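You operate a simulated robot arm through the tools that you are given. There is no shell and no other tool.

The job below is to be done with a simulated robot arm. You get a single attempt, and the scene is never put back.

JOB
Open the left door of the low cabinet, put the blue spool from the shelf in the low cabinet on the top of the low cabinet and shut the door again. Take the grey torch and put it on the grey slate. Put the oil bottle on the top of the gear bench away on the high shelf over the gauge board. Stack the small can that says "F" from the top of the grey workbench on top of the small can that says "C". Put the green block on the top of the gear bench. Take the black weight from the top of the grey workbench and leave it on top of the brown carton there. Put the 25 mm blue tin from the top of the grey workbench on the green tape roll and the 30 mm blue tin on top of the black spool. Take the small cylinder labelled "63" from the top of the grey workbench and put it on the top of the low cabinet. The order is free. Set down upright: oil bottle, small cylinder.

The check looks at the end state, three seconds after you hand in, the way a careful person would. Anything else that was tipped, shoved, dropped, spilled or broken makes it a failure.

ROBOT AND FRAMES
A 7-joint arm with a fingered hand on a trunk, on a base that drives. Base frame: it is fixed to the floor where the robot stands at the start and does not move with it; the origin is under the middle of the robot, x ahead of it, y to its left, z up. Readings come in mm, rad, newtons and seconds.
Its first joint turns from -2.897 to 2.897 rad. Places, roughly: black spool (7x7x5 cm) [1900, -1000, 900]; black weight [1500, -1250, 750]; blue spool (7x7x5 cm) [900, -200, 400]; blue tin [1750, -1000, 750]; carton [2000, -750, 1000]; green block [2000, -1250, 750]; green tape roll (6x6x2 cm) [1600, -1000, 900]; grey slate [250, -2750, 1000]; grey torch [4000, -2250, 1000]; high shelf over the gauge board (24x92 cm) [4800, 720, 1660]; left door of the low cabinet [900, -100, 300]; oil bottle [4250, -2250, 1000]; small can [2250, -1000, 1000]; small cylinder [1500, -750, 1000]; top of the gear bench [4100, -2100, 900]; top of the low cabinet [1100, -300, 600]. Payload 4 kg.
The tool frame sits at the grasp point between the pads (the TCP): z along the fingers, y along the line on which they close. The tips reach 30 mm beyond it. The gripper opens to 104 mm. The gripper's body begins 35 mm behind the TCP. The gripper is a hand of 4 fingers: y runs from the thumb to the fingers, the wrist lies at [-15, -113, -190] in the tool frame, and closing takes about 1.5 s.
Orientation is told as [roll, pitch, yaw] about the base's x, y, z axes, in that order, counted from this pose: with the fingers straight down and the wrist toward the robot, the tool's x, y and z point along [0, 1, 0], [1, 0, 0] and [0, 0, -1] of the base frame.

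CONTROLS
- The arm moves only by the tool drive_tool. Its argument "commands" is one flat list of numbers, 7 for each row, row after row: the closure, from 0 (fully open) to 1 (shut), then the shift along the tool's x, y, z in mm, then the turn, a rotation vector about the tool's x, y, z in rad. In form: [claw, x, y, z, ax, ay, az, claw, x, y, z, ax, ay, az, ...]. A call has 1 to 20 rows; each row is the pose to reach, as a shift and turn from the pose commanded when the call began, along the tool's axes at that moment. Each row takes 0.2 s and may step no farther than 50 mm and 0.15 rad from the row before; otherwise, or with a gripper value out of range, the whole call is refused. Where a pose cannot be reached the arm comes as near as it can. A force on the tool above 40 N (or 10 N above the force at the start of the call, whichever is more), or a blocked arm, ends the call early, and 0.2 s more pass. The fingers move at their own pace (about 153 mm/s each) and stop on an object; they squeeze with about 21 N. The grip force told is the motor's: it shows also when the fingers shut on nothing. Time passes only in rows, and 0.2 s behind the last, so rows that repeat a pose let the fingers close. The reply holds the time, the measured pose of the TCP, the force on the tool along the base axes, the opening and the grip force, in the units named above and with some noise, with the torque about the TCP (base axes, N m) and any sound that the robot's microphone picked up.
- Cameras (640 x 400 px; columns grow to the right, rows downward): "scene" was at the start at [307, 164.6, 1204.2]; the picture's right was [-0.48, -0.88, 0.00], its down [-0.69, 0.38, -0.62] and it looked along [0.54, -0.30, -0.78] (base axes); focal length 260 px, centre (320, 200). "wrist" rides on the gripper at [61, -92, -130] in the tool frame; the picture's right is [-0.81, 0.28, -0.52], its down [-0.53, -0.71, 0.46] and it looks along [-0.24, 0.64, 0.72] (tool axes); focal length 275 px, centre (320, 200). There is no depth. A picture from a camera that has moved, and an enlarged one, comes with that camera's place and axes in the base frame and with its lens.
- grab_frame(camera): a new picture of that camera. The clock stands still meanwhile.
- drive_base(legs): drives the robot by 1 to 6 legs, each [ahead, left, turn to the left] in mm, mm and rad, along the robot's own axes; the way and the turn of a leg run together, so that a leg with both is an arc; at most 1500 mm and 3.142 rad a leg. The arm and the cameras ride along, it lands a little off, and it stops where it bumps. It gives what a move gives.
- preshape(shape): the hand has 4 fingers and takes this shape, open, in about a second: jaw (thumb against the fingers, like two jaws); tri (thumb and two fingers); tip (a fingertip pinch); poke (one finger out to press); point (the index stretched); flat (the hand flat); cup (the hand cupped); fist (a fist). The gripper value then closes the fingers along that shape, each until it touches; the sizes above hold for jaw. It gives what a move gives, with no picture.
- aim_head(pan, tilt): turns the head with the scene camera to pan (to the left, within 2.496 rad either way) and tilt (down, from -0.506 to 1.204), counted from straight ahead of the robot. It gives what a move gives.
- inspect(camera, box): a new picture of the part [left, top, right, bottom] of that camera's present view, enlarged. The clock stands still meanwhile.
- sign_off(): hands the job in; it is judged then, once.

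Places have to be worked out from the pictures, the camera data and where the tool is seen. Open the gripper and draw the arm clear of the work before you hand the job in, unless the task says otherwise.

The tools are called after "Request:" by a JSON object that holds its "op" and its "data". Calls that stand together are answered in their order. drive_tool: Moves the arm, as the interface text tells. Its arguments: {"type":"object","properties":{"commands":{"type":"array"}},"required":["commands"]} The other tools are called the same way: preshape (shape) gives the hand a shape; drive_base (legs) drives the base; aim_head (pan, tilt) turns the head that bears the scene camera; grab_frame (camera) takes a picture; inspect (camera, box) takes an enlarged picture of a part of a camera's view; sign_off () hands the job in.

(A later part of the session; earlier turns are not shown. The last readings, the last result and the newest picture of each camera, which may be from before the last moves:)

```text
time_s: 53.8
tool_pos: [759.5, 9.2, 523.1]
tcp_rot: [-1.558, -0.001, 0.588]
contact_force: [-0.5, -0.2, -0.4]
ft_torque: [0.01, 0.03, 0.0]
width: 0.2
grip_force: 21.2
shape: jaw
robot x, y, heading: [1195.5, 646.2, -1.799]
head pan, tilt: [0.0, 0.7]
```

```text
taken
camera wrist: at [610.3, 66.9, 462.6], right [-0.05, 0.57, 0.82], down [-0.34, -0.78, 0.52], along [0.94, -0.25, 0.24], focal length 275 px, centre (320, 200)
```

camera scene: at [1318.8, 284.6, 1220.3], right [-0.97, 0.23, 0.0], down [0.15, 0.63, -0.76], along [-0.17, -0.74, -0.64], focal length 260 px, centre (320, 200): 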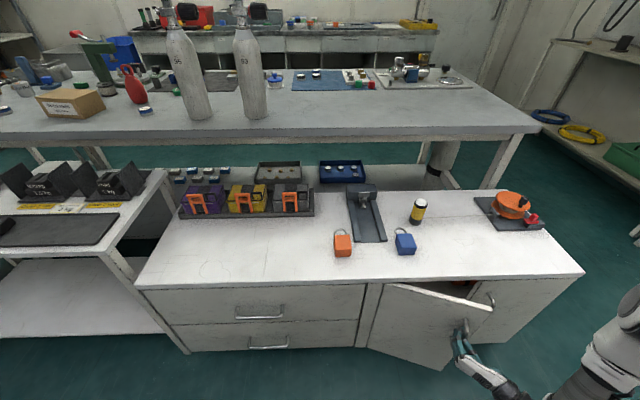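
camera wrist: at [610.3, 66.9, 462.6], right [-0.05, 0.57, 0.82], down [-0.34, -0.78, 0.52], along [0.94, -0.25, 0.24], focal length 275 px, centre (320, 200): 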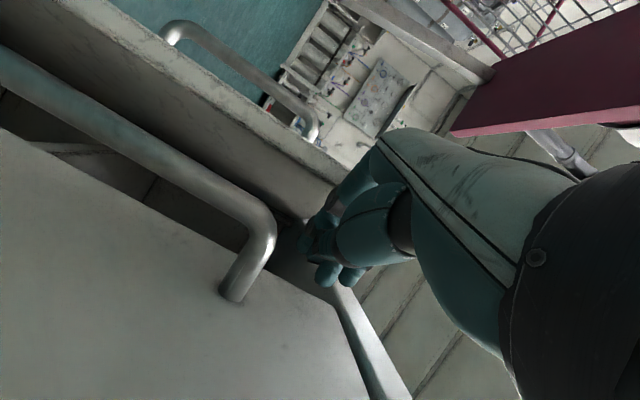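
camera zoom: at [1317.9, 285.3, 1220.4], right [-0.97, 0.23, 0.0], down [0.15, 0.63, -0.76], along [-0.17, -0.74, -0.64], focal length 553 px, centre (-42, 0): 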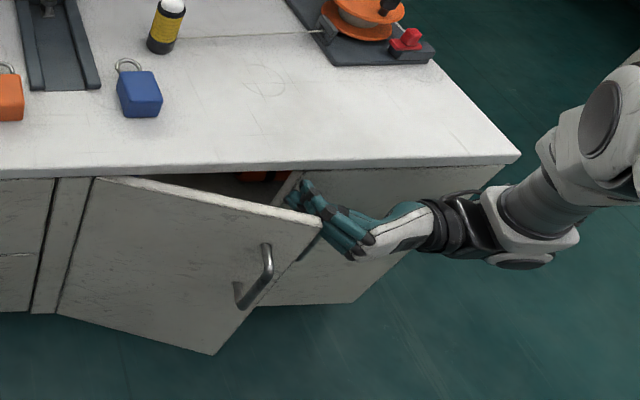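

The fingertips are now behind the door. I pull it open along the tool's y direction (out and toward the hinge side).

Request:
{"op": "drive_tool", "data": {"commands": [1, 0, 15, -3, 0, 0, 0, 1, 0, 35, -7, 0, 0, 0, 1, 0, 55, -11, 0, 0, 0, 1, 0, 75, -15, 0, 0, 0, 1, 0, 95, -18, 0, 0, 0, 1, 0, 115, -20, 0, 0, 0, 1, 0, 135, -21, 0, 0, 0, 1, 0, 155, -20, 0, 0, 0, 1, 0, 175, -18, 0, 0, 0, 1, 0, 195, -15, 0, 0, 0, 1, 0, 195, -15, 0, 0, 0]}}

Request:
{"op": "grab_frame", "data": {"camera": "scene"}}

Request:
{"op": "grab_frame", "data": {"camera": "wrist"}}

```text
time_s: 56.2
tool_pos: [913.3, 131.3, 522.6]
tcp_rot: [-1.556, -0.002, 0.59]
contact_force: [-0.3, 0.1, 0.3]
ft_torque: [-0.01, 0.01, 0.03]
width: 0.1
grip_force: 21.6
shape: jaw
robot x, y, heading: [1198.4, 642.0, -1.804]
head pan, tilt: [0.0, 0.7]
```

```text
taken
camera scene: at [1317.9, 285.3, 1220.4], right [-0.97, 0.23, 0.0], down [0.15, 0.63, -0.76], along [-0.17, -0.74, -0.64], focal length 260 px, centre (320, 200)
```

scene: 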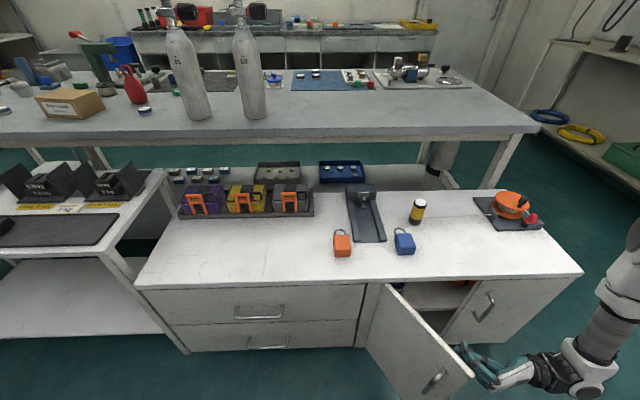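

```text
taken
camera wrist: at [763.9, 189.5, 462.6], right [-0.05, 0.57, 0.82], down [-0.34, -0.78, 0.52], along [0.94, -0.25, 0.23], focal length 275 px, centre (320, 200)
```

wrist: 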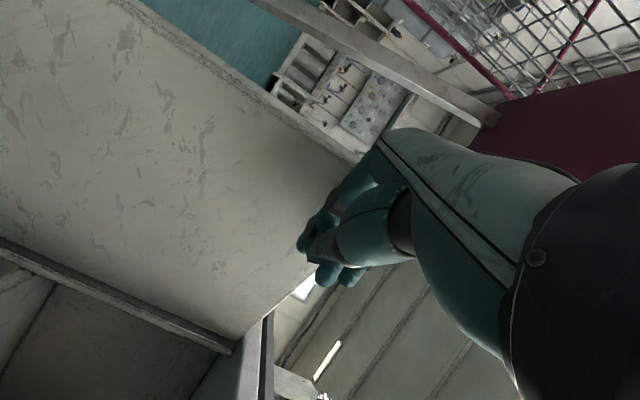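

The door is about 60° open. I push its inner face further until it stands square to the cabinet.

Request:
{"op": "drive_tool", "data": {"commands": [1, 0, 12, 18, 0, 0, 0, 1, 0, 25, 36, 0, 0, 0, 1, 0, 38, 54, 0, 0, 0, 1, 0, 51, 72, 0, 0, 0, 1, 0, 64, 91, 0, 0, 0, 1, 0, 77, 110, 0, 0, 0, 1, 0, 82, 118, 0, 0, 0]}}

Request:
{"op": "grab_frame", "data": {"camera": "scene"}}

Request:
{"op": "grab_frame", "data": {"camera": "wrist"}}

```text
time_s: 57.8
tool_pos: [1045.4, 77.6, 522.5]
tcp_rot: [-1.557, -0.002, 0.589]
contact_force: [-0.6, 0.4, 0.1]
ft_torque: [0.0, 0.03, 0.01]
width: 0.0
grip_force: 21.2
shape: jaw
robot x, y, heading: [1196.9, 644.8, -1.797]
head pan, tilt: [0.0, 0.7]
```

```text
taken
camera scene: at [1317.9, 285.3, 1220.4], right [-0.97, 0.23, 0.0], down [0.15, 0.63, -0.76], along [-0.17, -0.74, -0.64], focal length 260 px, centre (320, 200)
```

scene: 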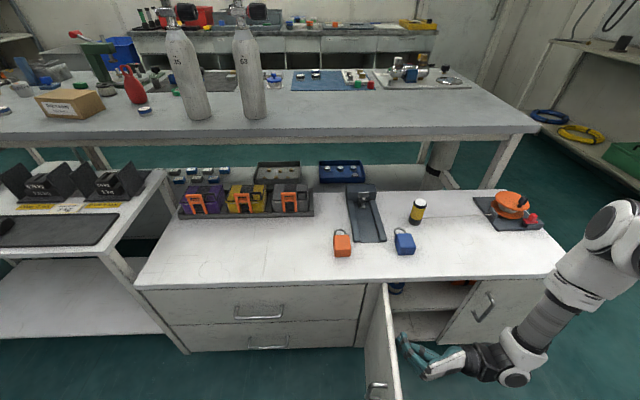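

```text
taken
camera wrist: at [896.9, 135.9, 461.5], right [-0.05, 0.57, 0.82], down [-0.34, -0.78, 0.52], along [0.94, -0.25, 0.23], focal length 275 px, centre (320, 200)
```

wrist: 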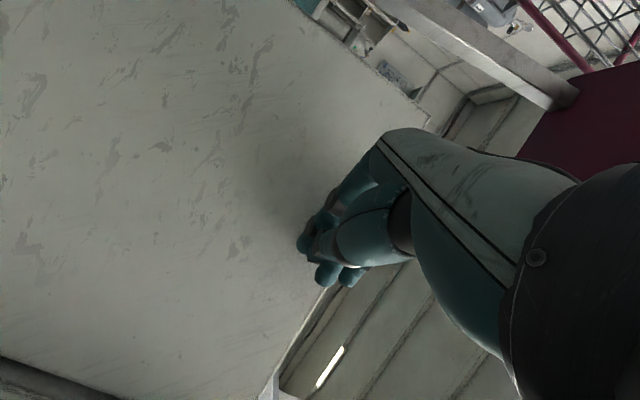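

The door stands square open. I draw the hand back and point it at the opening to look inside.

Request:
{"op": "drive_tool", "data": {"commands": [1, 0, -22, -27, 0.0, 0, 0, 1, 0, -43, -53, 0.13, 0, 0, 1, 0, -65, -79, 0.26, 0, 0, 0.6, 0, -86, -105, 0.39, 0, 0, 0.3, 0, -108, -132, 0.52, 0, 0, 0, 0, -129, -158, 0.66, 0, 0, 0, 0, -129, -158, 0.79, 0, 0, 0, 0, -129, -158, 0.79, 0, 0]}}

Request:
{"op": "inspect", "data": {"camera": "scene", "box": [340, 240, 500, 340]}}

Request:
{"op": "grab_frame", "data": {"camera": "wrist"}}

```text
time_s: 59.6
tool_pos: [850.7, 137.9, 524.9]
tcp_rot: [-1.559, 0.01, -0.203]
contact_force: [0.0, 0.0, 0.4]
ft_torque: [0.03, 0.02, -0.03]
width: 103.9
grip_force: 0.1
shape: jaw
robot x, y, heading: [1195.8, 643.0, -1.8]
head pan, tilt: [0.0, 0.7]
```

```text
4.00 times, centred on (420, 290) of scene
camera zoom: at [1317.9, 285.3, 1220.5], right [-0.97, 0.23, 0.0], down [0.15, 0.63, -0.76], along [-0.17, -0.74, -0.64], focal length 1039 px, centre (-80, -160)
```

zoom: 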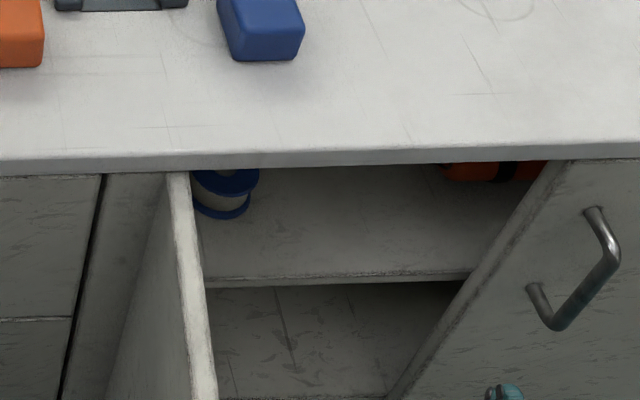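

```text
taken
camera wrist: at [786.5, 284.4, 465.1], right [0.38, 0.44, 0.81], down [-0.79, -0.31, 0.53], along [0.49, -0.84, 0.23], focal length 275 px, centre (320, 200)
```

wrist: 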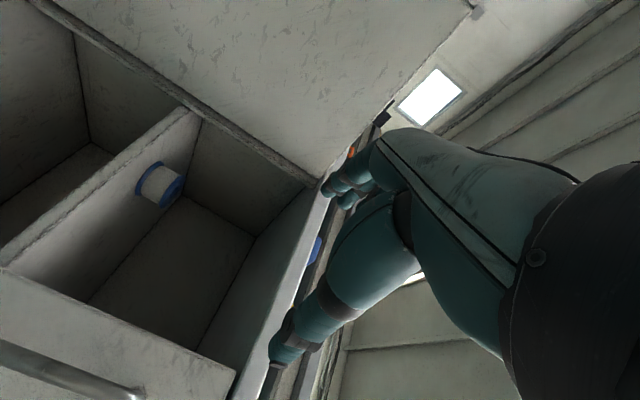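

The spool stands upright on the shelf near the left wall of the compartment. I enlarge the wrist picture to fix its place.

Request:
{"op": "inspect", "data": {"camera": "wrist", "box": [80, 100, 280, 225]}}

Request:
{"op": "aim_head", "data": {"pan": -0.3, "tilt": 1.0}}

Request:
{"op": "grab_frame", "data": {"camera": "scene"}}

```text
3.20 times, centred on (180, 162) of wrist
camera zoom: at [786.5, 284.4, 465.1], right [0.38, 0.44, 0.81], down [-0.79, -0.31, 0.53], along [0.49, -0.84, 0.23], focal length 881 px, centre (768, 320)
```

zoom: 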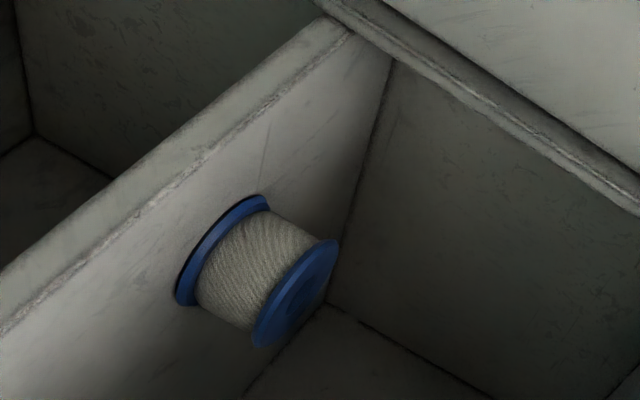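

```text
time_s: 60.4
tool_pos: [850.8, 136.5, 523.5]
tcp_rot: [-1.558, 0.007, -0.201]
contact_force: [-0.4, -0.4, 1.4]
ft_torque: [-0.01, -0.01, 0.01]
width: 103.7
grip_force: 0.0
shape: jaw
robot x, y, heading: [1195.5, 648.1, -1.797]
head pan, tilt: [-0.3, 1.0]
```

```text
taken
camera scene: at [1302.1, 307.8, 1197.1], right [-0.86, 0.5, 0.0], down [0.42, 0.73, -0.54], along [-0.27, -0.47, -0.84], focal length 260 px, centre (320, 200)
```

scene: 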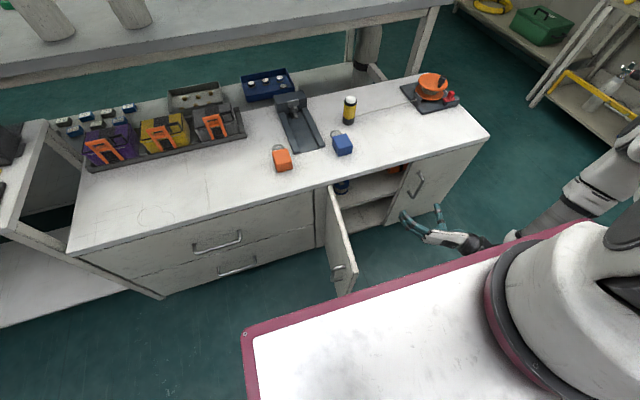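

I judge the spool at about (918, -178) with its middle near z 360. I move the open hand across in front of it, then down to its height, still outside the cabinet.

Request:
{"op": "drive_tool", "data": {"commands": [0.05, 0, 32, 27, 0, 0, 0, 0.05, 0, 64, 54, 0, 0, 0, 0.05, 0, 96, 81, 0, 0, 0, 0.05, 20, 126, 110, 0, 0, 0, 0.05, 55, 126, 110, 0, 0, 0, 0.05, 90, 126, 110, 0, 0, 0, 0.05, 125, 126, 110, 0, 0, 0, 0.05, 157, 126, 110, 0, 0, 0, 0.05, 157, 126, 110, 0, 0, 0]}}

Request:
{"op": "grab_frame", "data": {"camera": "wrist"}}

Request:
{"op": "inspect", "data": {"camera": "scene", "box": [260, 130, 460, 255]}}

```text
time_s: 62.4
tool_pos: [950.9, 1.9, 427.2]
tcp_rot: [-1.561, 0.008, -0.199]
contact_force: [0.0, 0.4, -0.1]
ft_torque: [-0.01, 0.03, -0.04]
width: 99.3
grip_force: 0.1
shape: jaw
out of reach, approached as far as the arm can: row 7, 8, 9
robot x, y, heading: [1199.2, 646.0, -1.802]
head pan, tilt: [-0.3, 1.0]
```

```text
taken
camera wrist: at [887.1, 148.0, 366.9], right [0.38, 0.44, 0.81], down [-0.79, -0.31, 0.53], along [0.49, -0.84, 0.23], focal length 275 px, centre (320, 200)
```

wrist: 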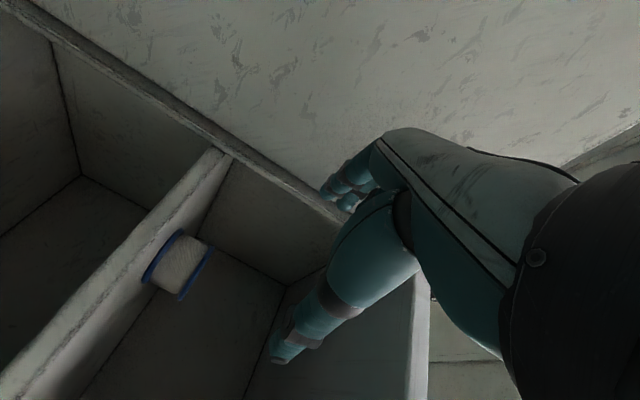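

```text
3.20 times, centred on (360, 192) of scene
camera zoom: at [1302.2, 307.9, 1197.1], right [-0.86, 0.5, 0.0], down [0.42, 0.73, -0.54], along [-0.27, -0.47, -0.84], focal length 831 px, centre (192, 224)
```

zoom: 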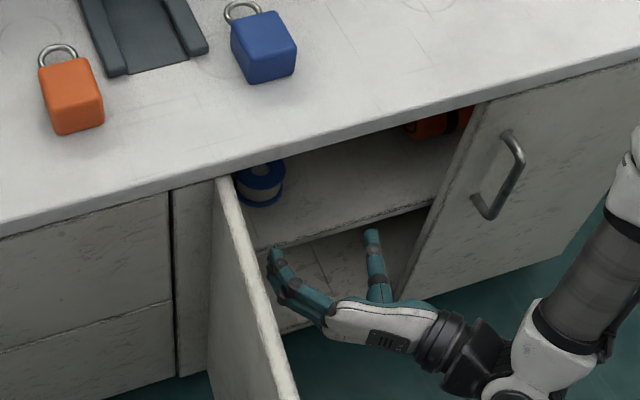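

The arm can't get below z≈425 with the hand level, so I tilt the fingers down (about 0.45 rad), which lifts the wrist, and check whether the asked height is then reached.

Request:
{"op": "drive_tool", "data": {"commands": [0.05, -50, 0, 0, 0, 0.12, 0, 0.05, -40, 0, 0, 0, 0.24, 0, 0.05, -20, 0, 0, 0, 0.36, 0, 0.05, 0, 0, 0, 0, 0.45, 0, 0.05, 0, 0, 0, 0, 0.45, 0]}}

Request:
{"op": "grab_frame", "data": {"camera": "wrist"}}

Request:
{"op": "inspect", "data": {"camera": "scene", "box": [260, 130, 460, 255]}}

```text
time_s: 63.6
tool_pos: [951.4, 0.3, 424.4]
tcp_rot: [-1.107, 0.008, -0.2]
contact_force: [-0.1, 0.4, 0.3]
ft_torque: [-0.01, 0.0, 0.0]
width: 99.3
grip_force: 0.1
shape: jaw
robot x, y, heading: [1196.0, 645.1, -1.798]
head pan, tilt: [-0.3, 1.0]
```

```text
taken
camera wrist: at [890.6, 158.9, 428.0], right [0.3, 0.04, 0.95], down [-0.83, -0.49, 0.28], along [0.48, -0.87, -0.11], focal length 275 px, centre (320, 200)
```

wrist: 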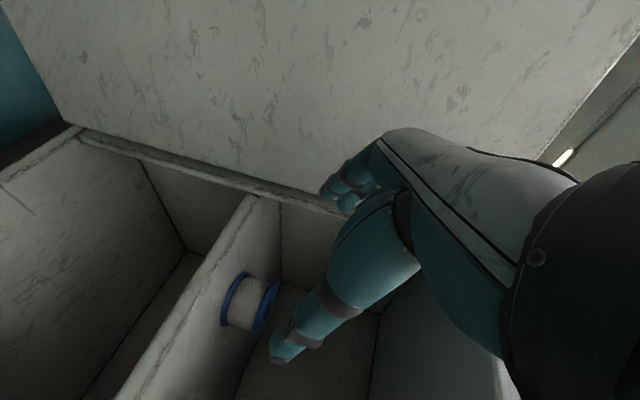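

```text
3.20 times, centred on (360, 192) of scene
camera zoom: at [1302.1, 307.9, 1197.1], right [-0.86, 0.5, 0.0], down [0.42, 0.73, -0.54], along [-0.27, -0.47, -0.84], focal length 831 px, centre (192, 224)
```

zoom: 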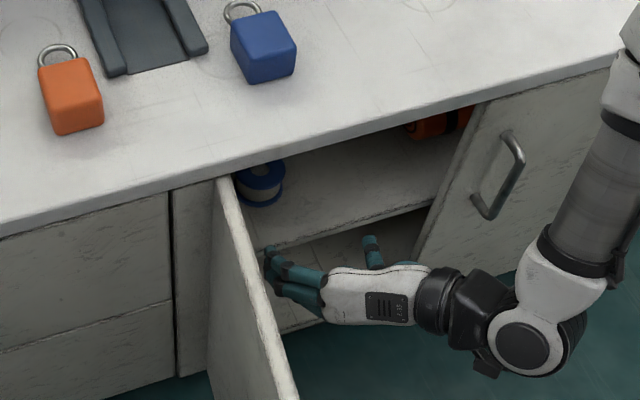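

Two wrist pictures agree on the spool: centre near (917, -165), standing from z 333 to 379. With the hand tilted the path runs almost straight along the fingers, so I slide in around it.

Request:
{"op": "drive_tool", "data": {"commands": [0.05, -10, 0, 25, 0, 0, 0, 0.05, -16, 0, 50, 0, 0, 0, 0.05, -22, -1, 75, 0, 0, 0, 0.05, -26, -1, 100, 0, 0, 0, 0.05, -28, -1, 125, 0, 0, 0, 0.05, -28, -1, 145, 0, 0, 0, 0.05, -28, -1, 145, 0, 0, 0]}}

Request:
{"op": "grab_frame", "data": {"camera": "wrist"}}

Request:
{"op": "inspect", "data": {"camera": "scene", "box": [260, 130, 460, 255]}}

```text
time_s: 65.2
tool_pos: [922.6, -142.5, 383.9]
tcp_rot: [-1.108, 0.009, -0.201]
contact_force: [-0.4, 0.2, -0.3]
ft_torque: [-0.02, -0.01, 0.03]
width: 98.7
grip_force: 0.1
shape: jaw
robot x, y, heading: [1196.4, 646.2, -1.799]
head pan, tilt: [-0.3, 1.0]
```

```text
taken
camera wrist: at [861.8, 17.9, 387.6], right [0.3, 0.04, 0.95], down [-0.83, -0.49, 0.28], along [0.48, -0.87, -0.11], focal length 275 px, centre (320, 200)
```

wrist: 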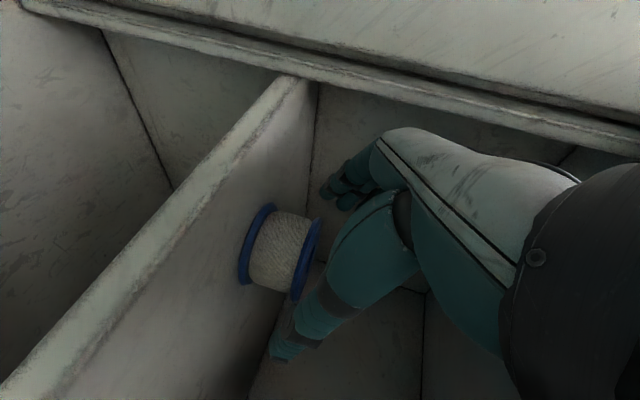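

```text
3.20 times, centred on (360, 192) of scene
camera zoom: at [1302.1, 307.9, 1197.1], right [-0.86, 0.5, 0.0], down [0.42, 0.73, -0.54], along [-0.27, -0.47, -0.84], focal length 831 px, centre (192, 224)
```

zoom: 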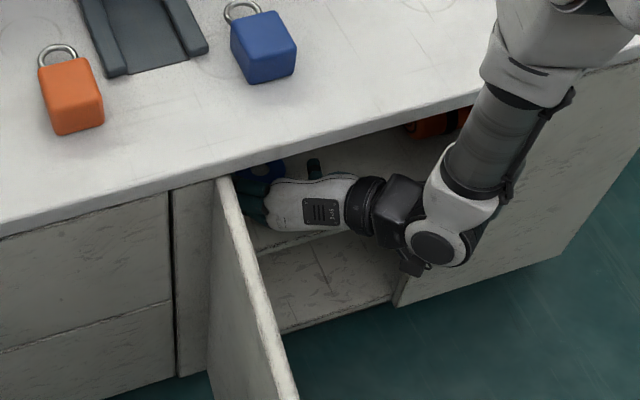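

The spool sits centred between thumb and fingers. I go 25 mm deeper and close.

Request:
{"op": "drive_tool", "data": {"commands": [0.05, 0, -1, 14, 0, 0, 0, 0.05, 3, -1, 26, 0, 0, 0, 0.05, 3, -1, 26, 0, 0, 0, 0.5, 3, -1, 26, 0, 0, 0, 1, 3, -1, 26, 0, 0, 0, 1, 3, -1, 26, 0, 0, 0, 1, 3, -1, 26, 0, 0, 0, 1, 3, -1, 26, 0, 0, 0, 1, 3, -1, 26, 0, 0, 0]}}

Request:
{"op": "grab_frame", "data": {"camera": "wrist"}}

```text
time_s: 67.2
tool_pos: [918.2, -161.9, 372.7]
tcp_rot: [-1.11, 0.01, -0.201]
contact_force: [0.6, 0.3, 0.2]
ft_torque: [0.0, 0.05, 0.0]
width: 55.5
grip_force: 21.3
shape: jaw
robot x, y, heading: [1198.8, 646.6, -1.801]
head pan, tilt: [-0.3, 1.0]
```

```text
taken
camera wrist: at [856.3, -2.6, 375.3], right [0.3, 0.04, 0.95], down [-0.83, -0.49, 0.28], along [0.48, -0.87, -0.11], focal length 275 px, centre (320, 200)
```

wrist: 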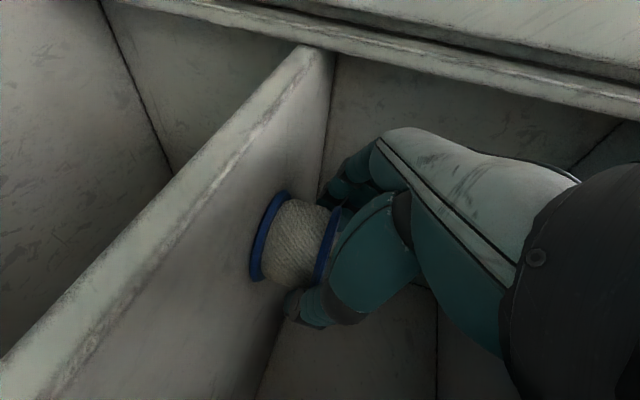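

The fingers hold the spool's waist at 55 mm. I lift it 25 mm off the shelf and draw it straight out.

Request:
{"op": "drive_tool", "data": {"commands": [1, -10.7, 0, -5.4, 0, 0, 0, 1, -22.4, 0, -11.2, 0, 0, 0, 1, -9, 0, -38, 0, 0, 0, 1, 6.7, 0, -69.3, 0, 0, 0, 1, 24.6, 0, -105.1, 0, 0, 0, 1, 42.5, 0, -140.8, 0, 0, 0, 1, 60.4, 0, -176.6, 0, 0, 0, 1, 78.3, 0, -212.4, 0, 0, 0, 1, 78.3, 0, -212.4, 0, 0, 0]}}

Request:
{"op": "grab_frame", "data": {"camera": "wrist"}}

Request:
{"op": "grab_frame", "data": {"camera": "scene"}}

```text
time_s: 69.2
tool_pos: [960.8, 59.8, 394.7]
tcp_rot: [-1.109, 0.009, -0.201]
contact_force: [-1.0, 0.7, -1.1]
ft_torque: [0.0, -0.01, 0.03]
width: 55.6
grip_force: 21.2
shape: jaw
robot x, y, heading: [1196.5, 643.8, -1.799]
head pan, tilt: [-0.3, 1.0]
```

```text
taken
camera wrist: at [900.9, 219.0, 398.7], right [0.3, 0.04, 0.95], down [-0.82, -0.49, 0.28], along [0.48, -0.87, -0.11], focal length 275 px, centre (320, 200)
```

wrist: 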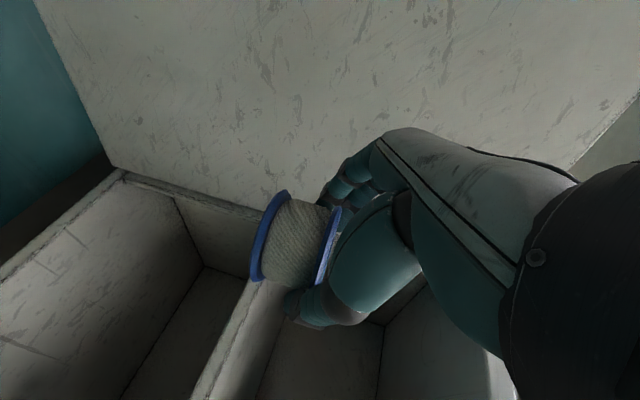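

```text
taken
camera scene: at [1302.1, 307.8, 1197.1], right [-0.86, 0.5, 0.0], down [0.42, 0.73, -0.54], along [-0.27, -0.47, -0.84], focal length 260 px, centre (320, 200)
```

scene: 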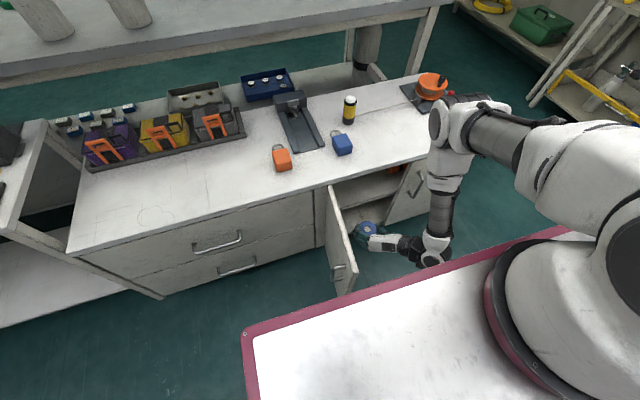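

Spool is clear. I lift it above the cabinet top and carry it over the free front area right of the blue padlock.

Request:
{"op": "drive_tool", "data": {"commands": [1, -33.8, 0, -16.9, 0, 0, 0, 1, -67.6, 0, -33.8, 0, 0, 0, 1, -101.4, 0, -50.7, 0, 0, 0, 1, -135.2, 0, -67.6, 0, 0, 0, 1, -169, 0, -84.5, 0, 0, 0, 1, -202.8, 0, -101.4, 0, 0, 0, 1, -236.6, 0, -118.3, 0, 0, 0, 1, -270.4, 0, -135.2, 0, 0, 0, 1, -304, 0, -152, 0, 0, 0, 1, -318, -27, -124, 0, 0, 0, 1, -332, -54, -96, 0, 0, 0, 1, -346, -81, -68, 0, 0, 0, 1, -360, -108, -40, 0, 0, 0, 1, -374, -135, -12, 0, 0, 0, 1, -389, -160, 18, 0, 0, 0, 1, -389, -160, 18, 0, 0, 0]}}

Request:
{"op": "grab_frame", "data": {"camera": "scene"}}

Request:
{"op": "grab_frame", "data": {"camera": "wrist"}}

```text
time_s: 72.6
tool_pos: [768.1, -95.4, 737.6]
tcp_rot: [-1.108, 0.007, -0.201]
contact_force: [0.4, 0.0, -1.1]
ft_torque: [0.01, -0.03, -0.02]
width: 55.5
grip_force: 21.0
shape: jaw
out of reach, approached as far as the arm can: row 9
robot x, y, heading: [1197.5, 644.0, -1.796]
head pan, tilt: [-0.3, 1.0]
```

```text
taken
camera scene: at [1302.0, 307.8, 1197.1], right [-0.86, 0.5, 0.0], down [0.42, 0.73, -0.54], along [-0.27, -0.47, -0.84], focal length 260 px, centre (320, 200)
```

scene: 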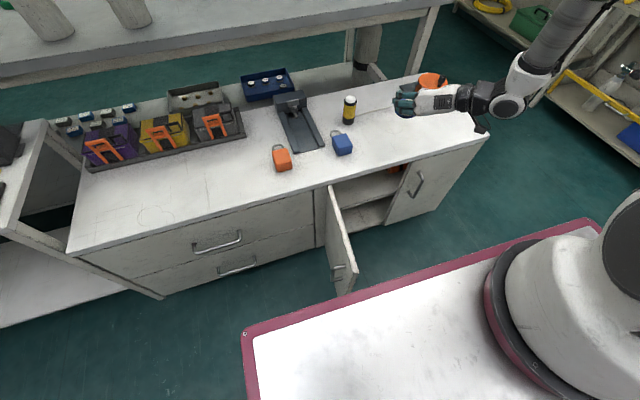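

```text
taken
camera wrist: at [708.0, 63.7, 742.1], right [0.3, 0.04, 0.95], down [-0.83, -0.49, 0.28], along [0.48, -0.87, -0.11], focal length 275 px, centre (320, 200)
```

wrist: 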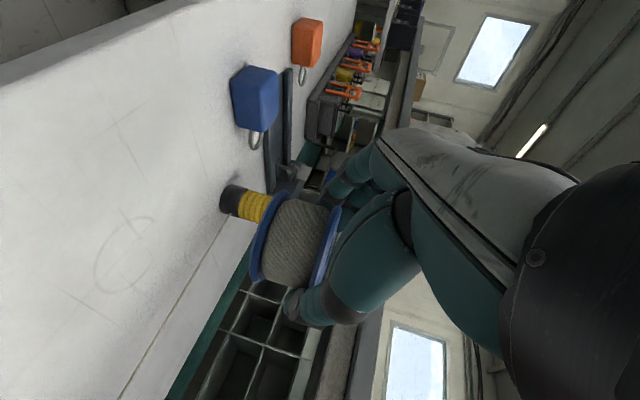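

Above the free spot. I lower to about 10 mm over the top, then check.

Request:
{"op": "drive_tool", "data": {"commands": [1, 31, 0, 15.7, 0, 0, 0, 1, 62, 0, 31.3, 0, 0, 0, 1, 80, 0, 40, 0, 0, 0, 1, 85, 0, 42.5, 0, 0, 0, 1, 85, 0, 42.5, 0, 0, 0]}}

Request:
{"op": "grab_frame", "data": {"camera": "wrist"}}

Request:
{"op": "inspect", "data": {"camera": "scene", "box": [330, 60, 530, 185]}}

```text
time_s: 73.8
tool_pos: [767.2, -94.1, 643.0]
tcp_rot: [-1.11, 0.009, -0.201]
contact_force: [0.2, 0.5, -0.3]
ft_torque: [0.02, -0.04, -0.01]
width: 55.8
grip_force: 20.6
shape: jaw
robot x, y, heading: [1197.6, 646.7, -1.796]
head pan, tilt: [-0.3, 1.0]
```

```text
taken
camera wrist: at [706.8, 65.1, 645.2], right [0.3, 0.04, 0.95], down [-0.83, -0.49, 0.28], along [0.48, -0.87, -0.11], focal length 275 px, centre (320, 200)
```

wrist: 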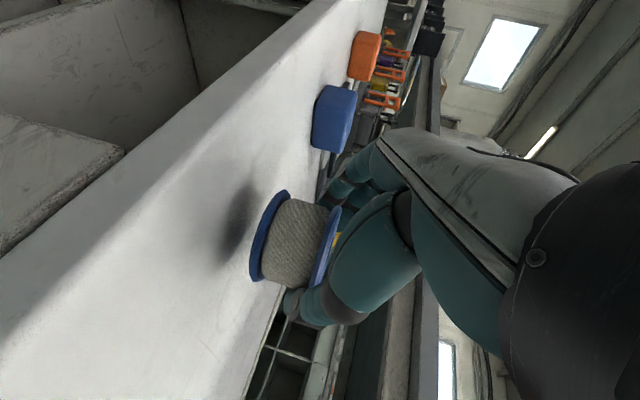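

```text
3.20 times, centred on (430, 122) of scene
camera zoom: at [1302.0, 307.8, 1197.1], right [-0.86, 0.5, 0.0], down [0.42, 0.73, -0.54], along [-0.27, -0.47, -0.84], focal length 831 px, centre (-32, 448)
```

zoom: 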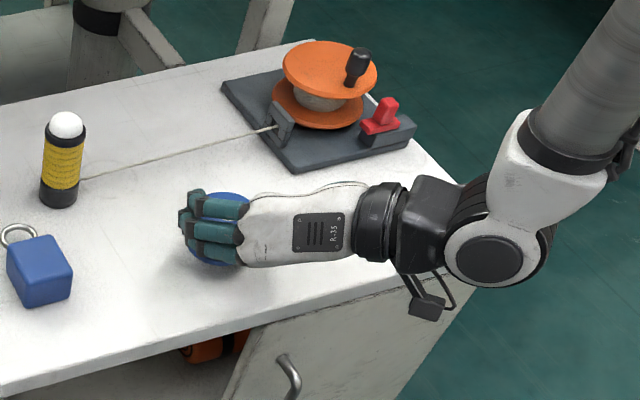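

The spool's shadow is still a little apart. I lower in 4 mm steps, watching the force.

Request:
{"op": "drive_tool", "data": {"commands": [1, 3.6, 0, 1.8, 0, 0, 0, 1, 7.2, 0, 3.6, 0, 0, 0, 1, 10.7, 0, 5.4, 0, 0, 0, 1, 10.7, 0, 5.4, 0, 0, 0]}}

Request:
{"op": "grab_frame", "data": {"camera": "wrist"}}

```text
time_s: 74.8
tool_pos: [768.7, -95.4, 632.0]
tcp_rot: [-1.109, 0.01, -0.2]
contact_force: [0.3, -0.2, -1.4]
ft_torque: [0.04, -0.01, 0.0]
width: 55.5
grip_force: 21.6
shape: jaw
robot x, y, heading: [1196.2, 647.4, -1.803]
head pan, tilt: [-0.3, 1.0]
```

```text
taken
camera wrist: at [707.0, 64.9, 634.3], right [0.3, 0.04, 0.95], down [-0.83, -0.49, 0.28], along [0.48, -0.87, -0.11], focal length 275 px, centre (320, 200)
```

wrist: 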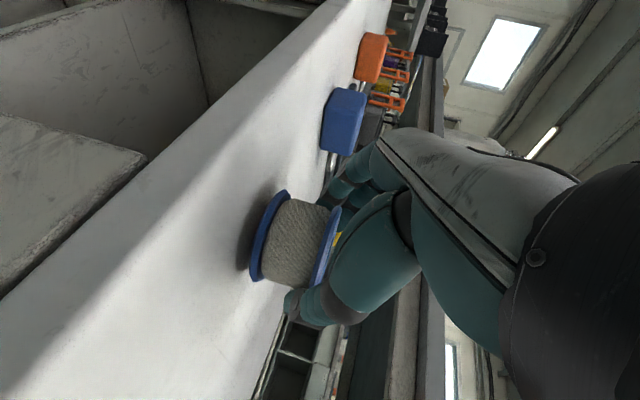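

Nearly touching. I lower further in 3 mm steps.

Request:
{"op": "drive_tool", "data": {"commands": [1, 2.7, 0, 1.3, 0, 0, 0, 1, 5.4, 0, 2.7, 0, 0, 0, 1, 5.4, 0, 2.7, 0, 0, 0]}}

Request:
{"op": "inspect", "data": {"camera": "wrist", "box": [180, 140, 380, 340]}}

```text
time_s: 75.6
tool_pos: [768.4, -94.3, 625.9]
tcp_rot: [-1.112, 0.01, -0.201]
contact_force: [0.2, 0.0, -0.4]
ft_torque: [-0.01, -0.01, 0.04]
width: 55.6
grip_force: 20.9
shape: jaw
robot x, y, heading: [1198.1, 647.4, -1.8]
head pan, tilt: [-0.3, 1.0]
```

```text
2.00 times, centred on (280, 240) of wrist
camera zoom: at [707.5, 65.2, 628.3], right [0.3, 0.04, 0.95], down [-0.83, -0.49, 0.28], along [0.48, -0.87, -0.11], focal length 551 px, centre (400, 120)
```

zoom: 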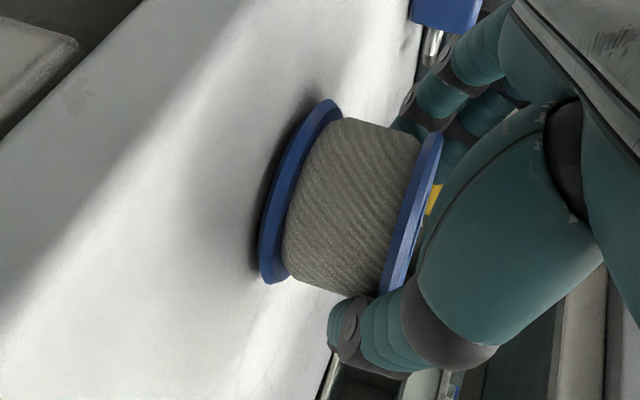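

Very close now, the shadow nearly meets the flange. Two more small steps.

Request:
{"op": "drive_tool", "data": {"commands": [1, 1.8, 0, 0.9, 0, 0, 0, 1, 3.6, 0, 1.8, 0, 0, 0, 1, 3.6, 0, 1.8, 0, 0, 0]}}

Request:
{"op": "inspect", "data": {"camera": "wrist", "box": [180, 140, 380, 340]}}

```text
time_s: 76.4
tool_pos: [767.9, -93.8, 621.2]
tcp_rot: [-1.112, 0.009, -0.201]
contact_force: [0.8, -0.1, 3.5]
ft_torque: [-0.09, -0.1, -0.01]
width: 55.5
grip_force: 20.6
shape: jaw
robot x, y, heading: [1197.1, 647.0, -1.797]
head pan, tilt: [-0.3, 1.0]
```

```text
2.00 times, centred on (280, 240) of wrist
camera zoom: at [707.1, 65.6, 624.5], right [0.3, 0.04, 0.95], down [-0.82, -0.49, 0.28], along [0.48, -0.87, -0.11], focal length 551 px, centre (400, 120)
```

zoom: 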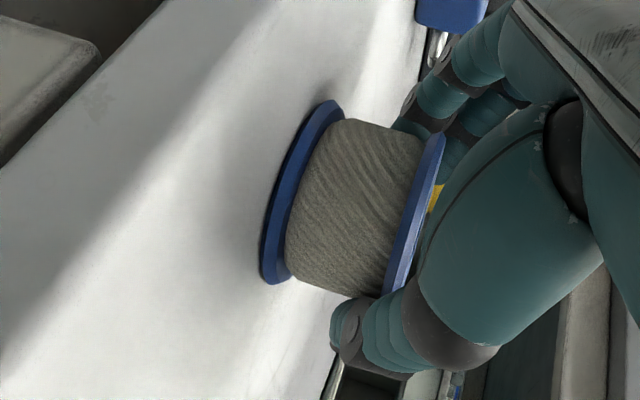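

Touchdown shows as +3.5 N. I open the hand and draw it back from the spool.

Request:
{"op": "drive_tool", "data": {"commands": [0.5, 0, 0, 0, 0, 0, 0, 0, 0, 0, 0, 0, 0, 0, 0, 0, 0, 0, 0, 0, 0, 0, 0, 0, 0, 0, 0, 0, 0, 0, 0, 0, 0, 0, 0, 0, 8, 0, -20, 0, 0, 0, 0, 12, 0, -45, 0, 0, 0, 0, 12, 0, -75, 0, 0, 0, 0, 12, 0, -115, 0, 0, 0, 0, 0, 0, -155, 0, 0, 0, 0, 0, 0, -155, 0, 0, 0]}}

Request:
{"op": "grab_frame", "data": {"camera": "scene"}}

Request:
{"op": "grab_frame", "data": {"camera": "wrist"}}

```text
time_s: 78.8
tool_pos: [796.1, 41.0, 691.6]
tcp_rot: [-1.111, 0.009, -0.201]
contact_force: [0.2, 0.3, -0.3]
ft_torque: [-0.02, -0.01, 0.04]
width: 103.7
grip_force: 0.0
shape: jaw
robot x, y, heading: [1194.4, 650.6, -1.803]
head pan, tilt: [-0.3, 1.0]
```

```text
taken
camera scene: at [1302.1, 307.9, 1197.1], right [-0.86, 0.5, 0.0], down [0.42, 0.73, -0.54], along [-0.27, -0.47, -0.84], focal length 260 px, centre (320, 200)
```

scene: 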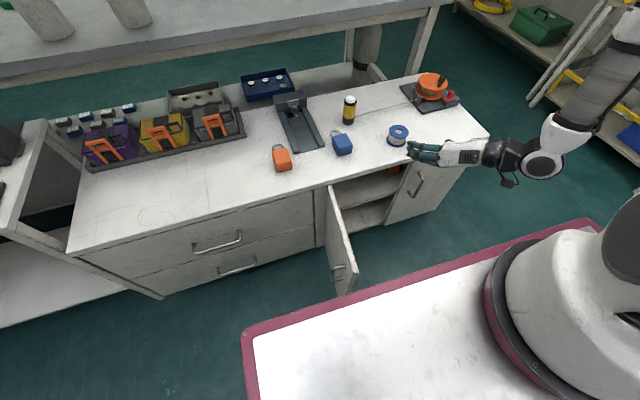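

```text
taken
camera wrist: at [735.3, 200.7, 693.7], right [0.3, 0.04, 0.95], down [-0.83, -0.49, 0.28], along [0.48, -0.87, -0.11], focal length 275 px, centre (320, 200)
```

wrist: 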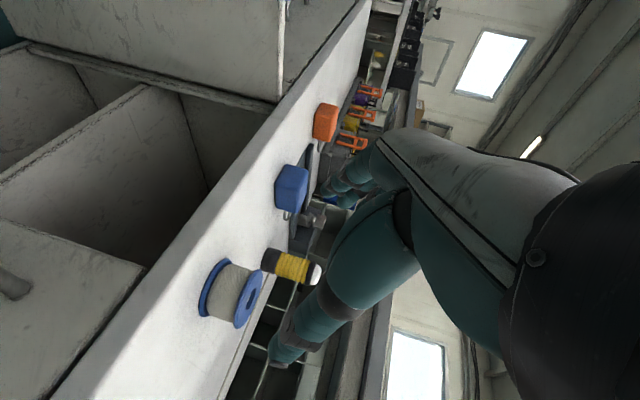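

The spool stands upright on top. To shut the door I back the base 80 mm, then turn the hand fingers-down and carry it over to the outer side of the open door.

Request:
{"op": "drive_base", "data": {"legs": [[-80, 0, 0]]}}

Request:
{"op": "drive_tool", "data": {"commands": [1, -2, 38, -7, 0, 0.12, 0, 1, -3, 75, -14, 0, 0.24, 0, 1, -4, 113, -21, 0, 0.36, 0, 1, -6, 150, -28, 0, 0.49, 0, 1, -7, 188, -36, 0, 0.61, 0, 1, -9, 225, -43, 0, 0.73, 0, 1, -10, 263, -50, 0, 0.86, 0, 1, -12, 300, -57, 0, 0.98, 0, 1, -13, 338, -64, 0, 1.107, 0, 1, -13, 338, -64, 0, 1.107, 0]}}

Request:
{"op": "grab_frame", "data": {"camera": "scene"}}

```text
time_s: 79.9
tool_pos: [814.7, 118.4, 689.8]
tcp_rot: [-1.11, 0.008, -0.201]
contact_force: [0.4, -0.2, 0.0]
ft_torque: [0.01, -0.01, 0.0]
width: 103.8
grip_force: 0.0
shape: jaw
robot x, y, heading: [1213.9, 723.1, -1.8]
head pan, tilt: [-0.3, 1.0]
```

```text
time_s: 82.1
tool_pos: [1155.8, 100.2, 729.3]
tcp_rot: [-0.001, 0.007, -0.201]
contact_force: [0.4, 0.6, 0.2]
ft_torque: [0.03, 0.02, 0.02]
width: 0.0
grip_force: 21.1
shape: jaw
robot x, y, heading: [1212.8, 719.6, -1.8]
head pan, tilt: [-0.3, 1.0]
```

```text
taken
camera scene: at [1320.3, 385.6, 1197.1], right [-0.86, 0.5, 0.0], down [0.42, 0.73, -0.54], along [-0.27, -0.47, -0.84], focal length 260 px, centre (320, 200)
```

scene: 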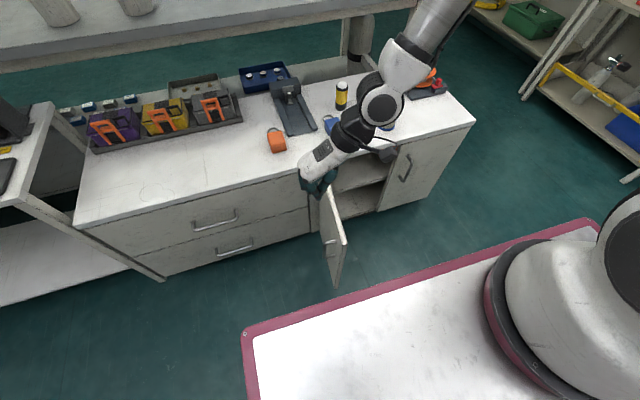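

The hand is over the outer side of the door (edge near s 1060). I lower the closed fingers beside it.

Request:
{"op": "drive_tool", "data": {"commands": [1, 0, 8, 45, 0, 0, 0, 1, 0, 8, 90, 0, 0, 0, 1, 0, 8, 135, 0, 0, 0, 1, 0, 8, 180, 0, 0, 0, 1, 0, 8, 218, 0, 0, 0, 1, 0, 8, 218, 0, 0, 0]}}

Request:
{"op": "inspect", "data": {"camera": "scene", "box": [240, 130, 440, 290]}}

```text
time_s: 83.5
tool_pos: [1159.7, 98.6, 506.5]
tcp_rot: [-0.005, 0.009, -0.201]
contact_force: [0.1, -0.2, -0.1]
ft_torque: [0.0, 0.0, -0.01]
width: 0.0
grip_force: 20.9
shape: jaw
robot x, y, heading: [1216.1, 723.9, -1.794]
head pan, tilt: [-0.3, 1.0]
```

```text
2.50 times, centred on (340, 210) of scene
camera zoom: at [1320.3, 385.6, 1197.0], right [-0.86, 0.5, 0.0], down [0.42, 0.73, -0.54], along [-0.27, -0.47, -0.84], focal length 649 px, centre (270, 175)
```

zoom: 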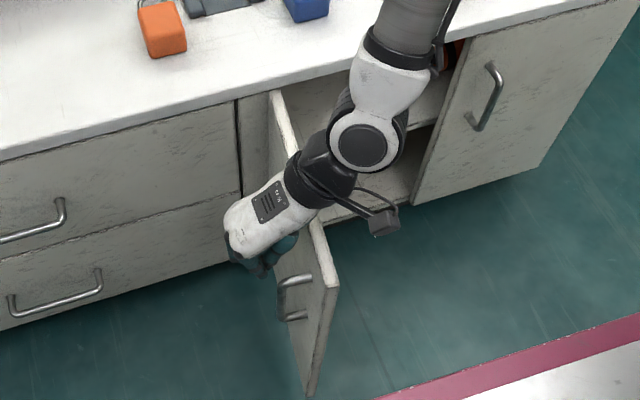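

The fingers stand beside the door's outer face. I sweep along the closing arc.

Request:
{"op": "drive_tool", "data": {"commands": [1, 5, -30, 0, 0, 0, 0, 1, 8, -58, 0, 0, 0, 0, 1, 10, -89, 0, 0, 0, 0, 1, 3, -131, 0, 0, 0, 0, 1, -12, -172, 0, 0, 0, 0, 1, -35, -209, 0, 0, 0, 0, 1, -64, -240, 0, 0, 0, 0, 1, -64, -240, 0, 0, 0, 0]}}

Request:
{"op": "grab_frame", "data": {"camera": "scene"}}

```text
time_s: 85.3
tool_pos: [913.3, 86.7, 511.2]
tcp_rot: [-0.003, 0.008, -0.201]
contact_force: [-0.3, 0.4, -0.1]
ft_torque: [0.04, -0.03, 0.02]
width: 0.0
grip_force: 21.1
shape: jaw
robot x, y, heading: [1217.8, 722.1, -1.8]
head pan, tilt: [-0.3, 1.0]
```

```text
taken
camera scene: at [1320.2, 385.6, 1197.1], right [-0.86, 0.5, 0.0], down [0.42, 0.73, -0.54], along [-0.27, -0.47, -0.84], focal length 260 px, centre (320, 200)
```

scene: 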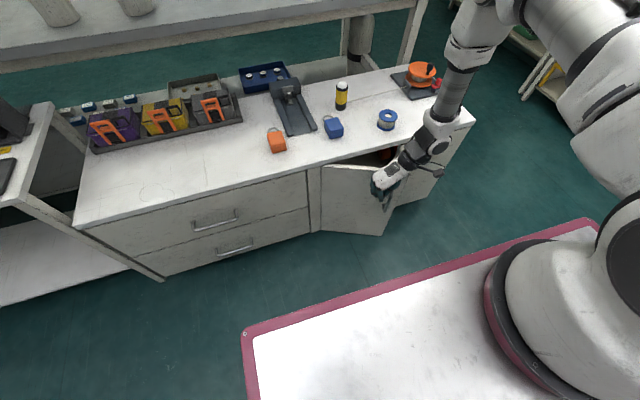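

Continuing the closing arc to nearly shut.

Request:
{"op": "drive_tool", "data": {"commands": [1, -18, -13, 0, 0, 0, 0, 1, -35, -25, 0, 0, 0, 0, 1, -50, -32, 0, 0, 0, 0, 1, -65, -39, 0, 0, 0, 0, 1, -76, -44, 0, 0, 0, 0, 1, -76, -44, 0, 0, 0, 0]}}

Request:
{"op": "inspect", "data": {"camera": "scene", "box": [280, 100, 480, 260]}}

```text
time_s: 86.7
tool_pos: [855.3, 19.2, 512.8]
tcp_rot: [-0.002, 0.008, -0.202]
contact_force: [0.6, -0.2, -0.8]
ft_torque: [0.06, 0.0, 0.01]
width: 0.1
grip_force: 20.9
shape: jaw
robot x, y, heading: [1216.2, 724.0, -1.8]
head pan, tilt: [-0.3, 1.0]
```

```text
2.50 times, centred on (380, 180) of scene
camera zoom: at [1320.3, 385.5, 1197.1], right [-0.86, 0.5, 0.0], down [0.42, 0.73, -0.54], along [-0.27, -0.47, -0.84], focal length 649 px, centre (170, 250)
```

zoom: 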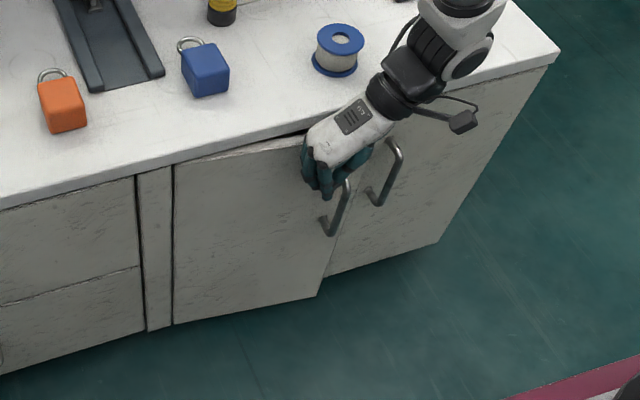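

Almost shut. I pull off, tilt the fingertips toward the door so the hand stays clear of the top's edge, and press the door shut.

Request:
{"op": "drive_tool", "data": {"commands": [1, 25, 10, 0, 0, -0.1, 0, 1, 45, 20, 0, 0, -0.22, 0, 1, 50, 25, 5, 0, -0.34, 0, 1, 50, 25, 8, 0, -0.46, 0, 1, 50, 25, 10, 0, -0.58, 0, 1, 50, 25, 12, 0, -0.7, 0, 1, 50, 25, 12, 0, -0.8, 0, 1, 25, 25, 12, 0, -0.8, 0, 1, 0, 25, 12, 0, -0.8, 0, 1, -20, 25, 12, 0, -0.8, 0, 1, -35, 25, 12, 0, -0.8, 0, 1, -45, 25, 12, 0, -0.8, 0, 1, -50, 25, 12, 0, -0.8, 0]}}

Request:
{"op": "inspect", "data": {"camera": "scene", "box": [280, 100, 480, 260]}}

```text
time_s: 89.2
tool_pos: [875.4, -16.5, 496.2]
tcp_rot: [-0.786, 0.008, -0.194]
contact_force: [2.4, 11.4, 2.6]
ft_torque: [-0.18, 0.06, -0.12]
width: 0.0
grip_force: 21.0
shape: jaw
robot x, y, heading: [1213.0, 724.2, -1.798]
head pan, tilt: [-0.3, 1.0]
stopped in row 12: the force on the tool passed its limit at 49 N (the readings are from after the stop); the commanded pose is now the measured one
```

```text
2.50 times, centred on (380, 180) of scene
camera zoom: at [1320.5, 386.4, 1197.1], right [-0.86, 0.5, 0.0], down [0.42, 0.73, -0.54], along [-0.27, -0.47, -0.84], focal length 649 px, centre (170, 250)
```

zoom: 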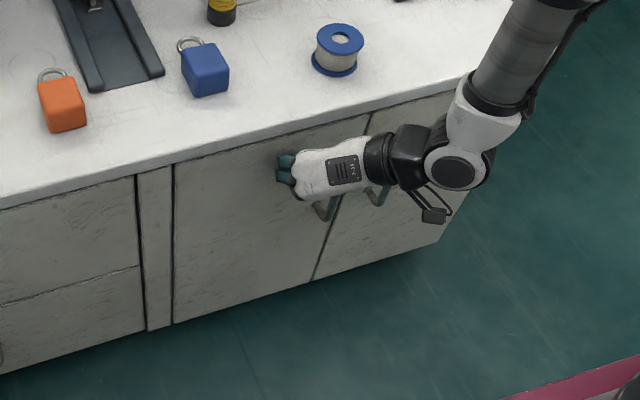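

The door is shut (force rose sharply and the faces are flush). I draw the hand up and away and check.

Request:
{"op": "drive_tool", "data": {"commands": [0.5, 0, 0, -30, 0, 0, 0, 0, 0, 0, -75, 0, 0, 0, 0, 0, 0, -120, 0, 0, 0, 0, 0, 0, -165, 0, 0, 0, 0, 0, 0, -210, 0, 0, 0, 0, 0, 0, -255, 0, 0, 0, 0, 0, 0, -290, 0, 0, 0]}}

Request:
{"op": "aim_head", "data": {"pan": 0.0, "tilt": 0.65}}

Request:
{"op": "grab_frame", "data": {"camera": "scene"}}

```text
time_s: 90.8
tool_pos: [916.2, 184.4, 702.4]
tcp_rot: [-0.787, 0.007, -0.194]
contact_force: [0.4, -0.1, 0.7]
ft_torque: [0.01, 0.01, 0.02]
width: 103.8
grip_force: 0.0
shape: jaw
robot x, y, heading: [1212.1, 725.3, -1.807]
head pan, tilt: [-0.3, 1.0]
```

```text
time_s: 91.7
tool_pos: [916.0, 185.1, 702.3]
tcp_rot: [-0.789, 0.005, -0.195]
contact_force: [0.3, 0.2, -0.2]
ft_torque: [-0.02, 0.01, -0.02]
width: 103.9
grip_force: 0.1
shape: jaw
robot x, y, heading: [1215.9, 724.4, -1.794]
head pan, tilt: [0.0, 0.649]
```

```text
taken
camera scene: at [1335.8, 361.7, 1224.7], right [-0.97, 0.23, 0.0], down [0.14, 0.59, -0.8], along [-0.18, -0.78, -0.61], focal length 260 px, centre (320, 200)
```

scene: 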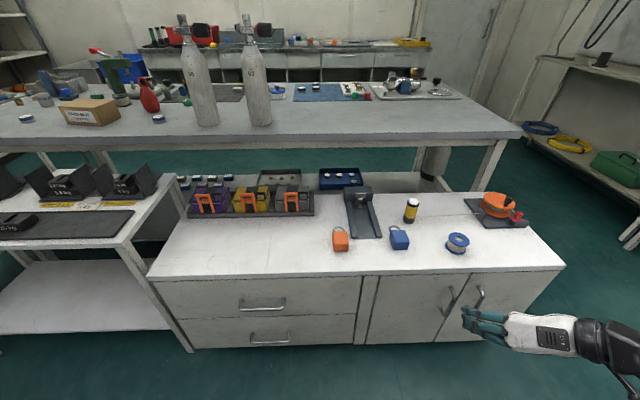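

The door is shut and the spool stands fine. Next is cylinder "63" near (1336, -690) on the bench at z≈845. I raise the arm with the hand level, then drive left and ahead to stand opposite it.

Request:
{"op": "drive_tool", "data": {"commands": [0, -29.5, 0, -29.4, 0, -0.098, 0, 0, -59, 0, -58.8, 0, -0.196, 0, 0, -88.5, 0, -88, 0, -0.294, 0, 0, -118, 0, -117.5, 0, -0.392, 0, 0, -147.5, 0, -147, 0, -0.49, 0, 0, -177, 0, -176, 0, -0.588, 0, 0, -206.5, 0, -205.5, 0, -0.686, 0, 0, -236, 0, -235, 0, -0.784, 0, 0, -236, 0, -235, 0, -0.784, 0]}}

Request:
{"op": "drive_base", "data": {"legs": [[0, 460, 0]]}}

Request:
{"op": "grab_frame", "data": {"camera": "scene"}}

Request:
{"op": "grab_frame", "data": {"camera": "wrist"}}

```text
time_s: 93.7
tool_pos: [847.6, 151.5, 1043.0]
tcp_rot: [-1.572, 0.006, -0.194]
contact_force: [0.6, -0.1, 0.5]
ft_torque: [0.0, -0.01, -0.02]
width: 104.1
grip_force: 0.1
shape: jaw
out of reach, approached as far as the arm can: row 2, 3, 4, 5, 6, 7, 8, 9
robot x, y, heading: [1214.3, 721.7, -1.803]
head pan, tilt: [0.0, 0.649]
```

```text
time_s: 96.5
tool_pos: [1307.5, 44.6, 1042.7]
tcp_rot: [-1.573, 0.004, -0.191]
contact_force: [0.3, 0.1, -0.1]
ft_torque: [-0.01, 0.01, -0.04]
width: 103.9
grip_force: 0.1
shape: jaw
robot x, y, heading: [1674.4, 619.6, -1.799]
head pan, tilt: [0.0, 0.649]
```

```text
taken
camera scene: at [1796.6, 256.0, 1224.8], right [-0.97, 0.22, 0.0], down [0.14, 0.59, -0.8], along [-0.18, -0.78, -0.6], focal length 260 px, centre (320, 200)
```

scene: 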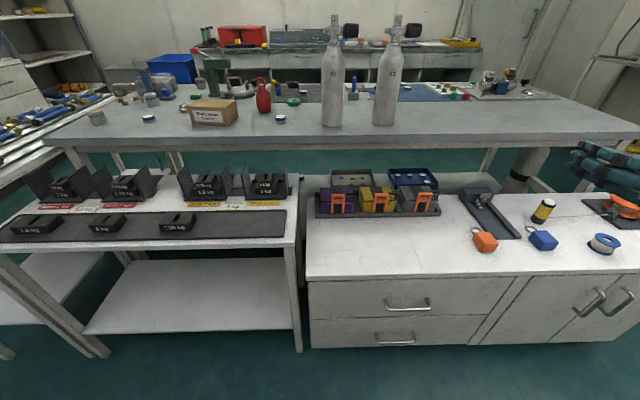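

```text
taken
camera wrist: at [1243.2, 190.1, 980.1], right [0.37, 0.46, 0.81], down [-0.78, -0.31, 0.54], along [0.5, -0.83, 0.24], focal length 275 px, centre (320, 200)
```

wrist: 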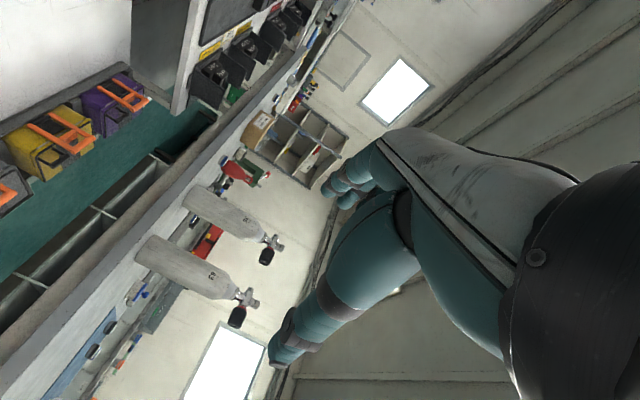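

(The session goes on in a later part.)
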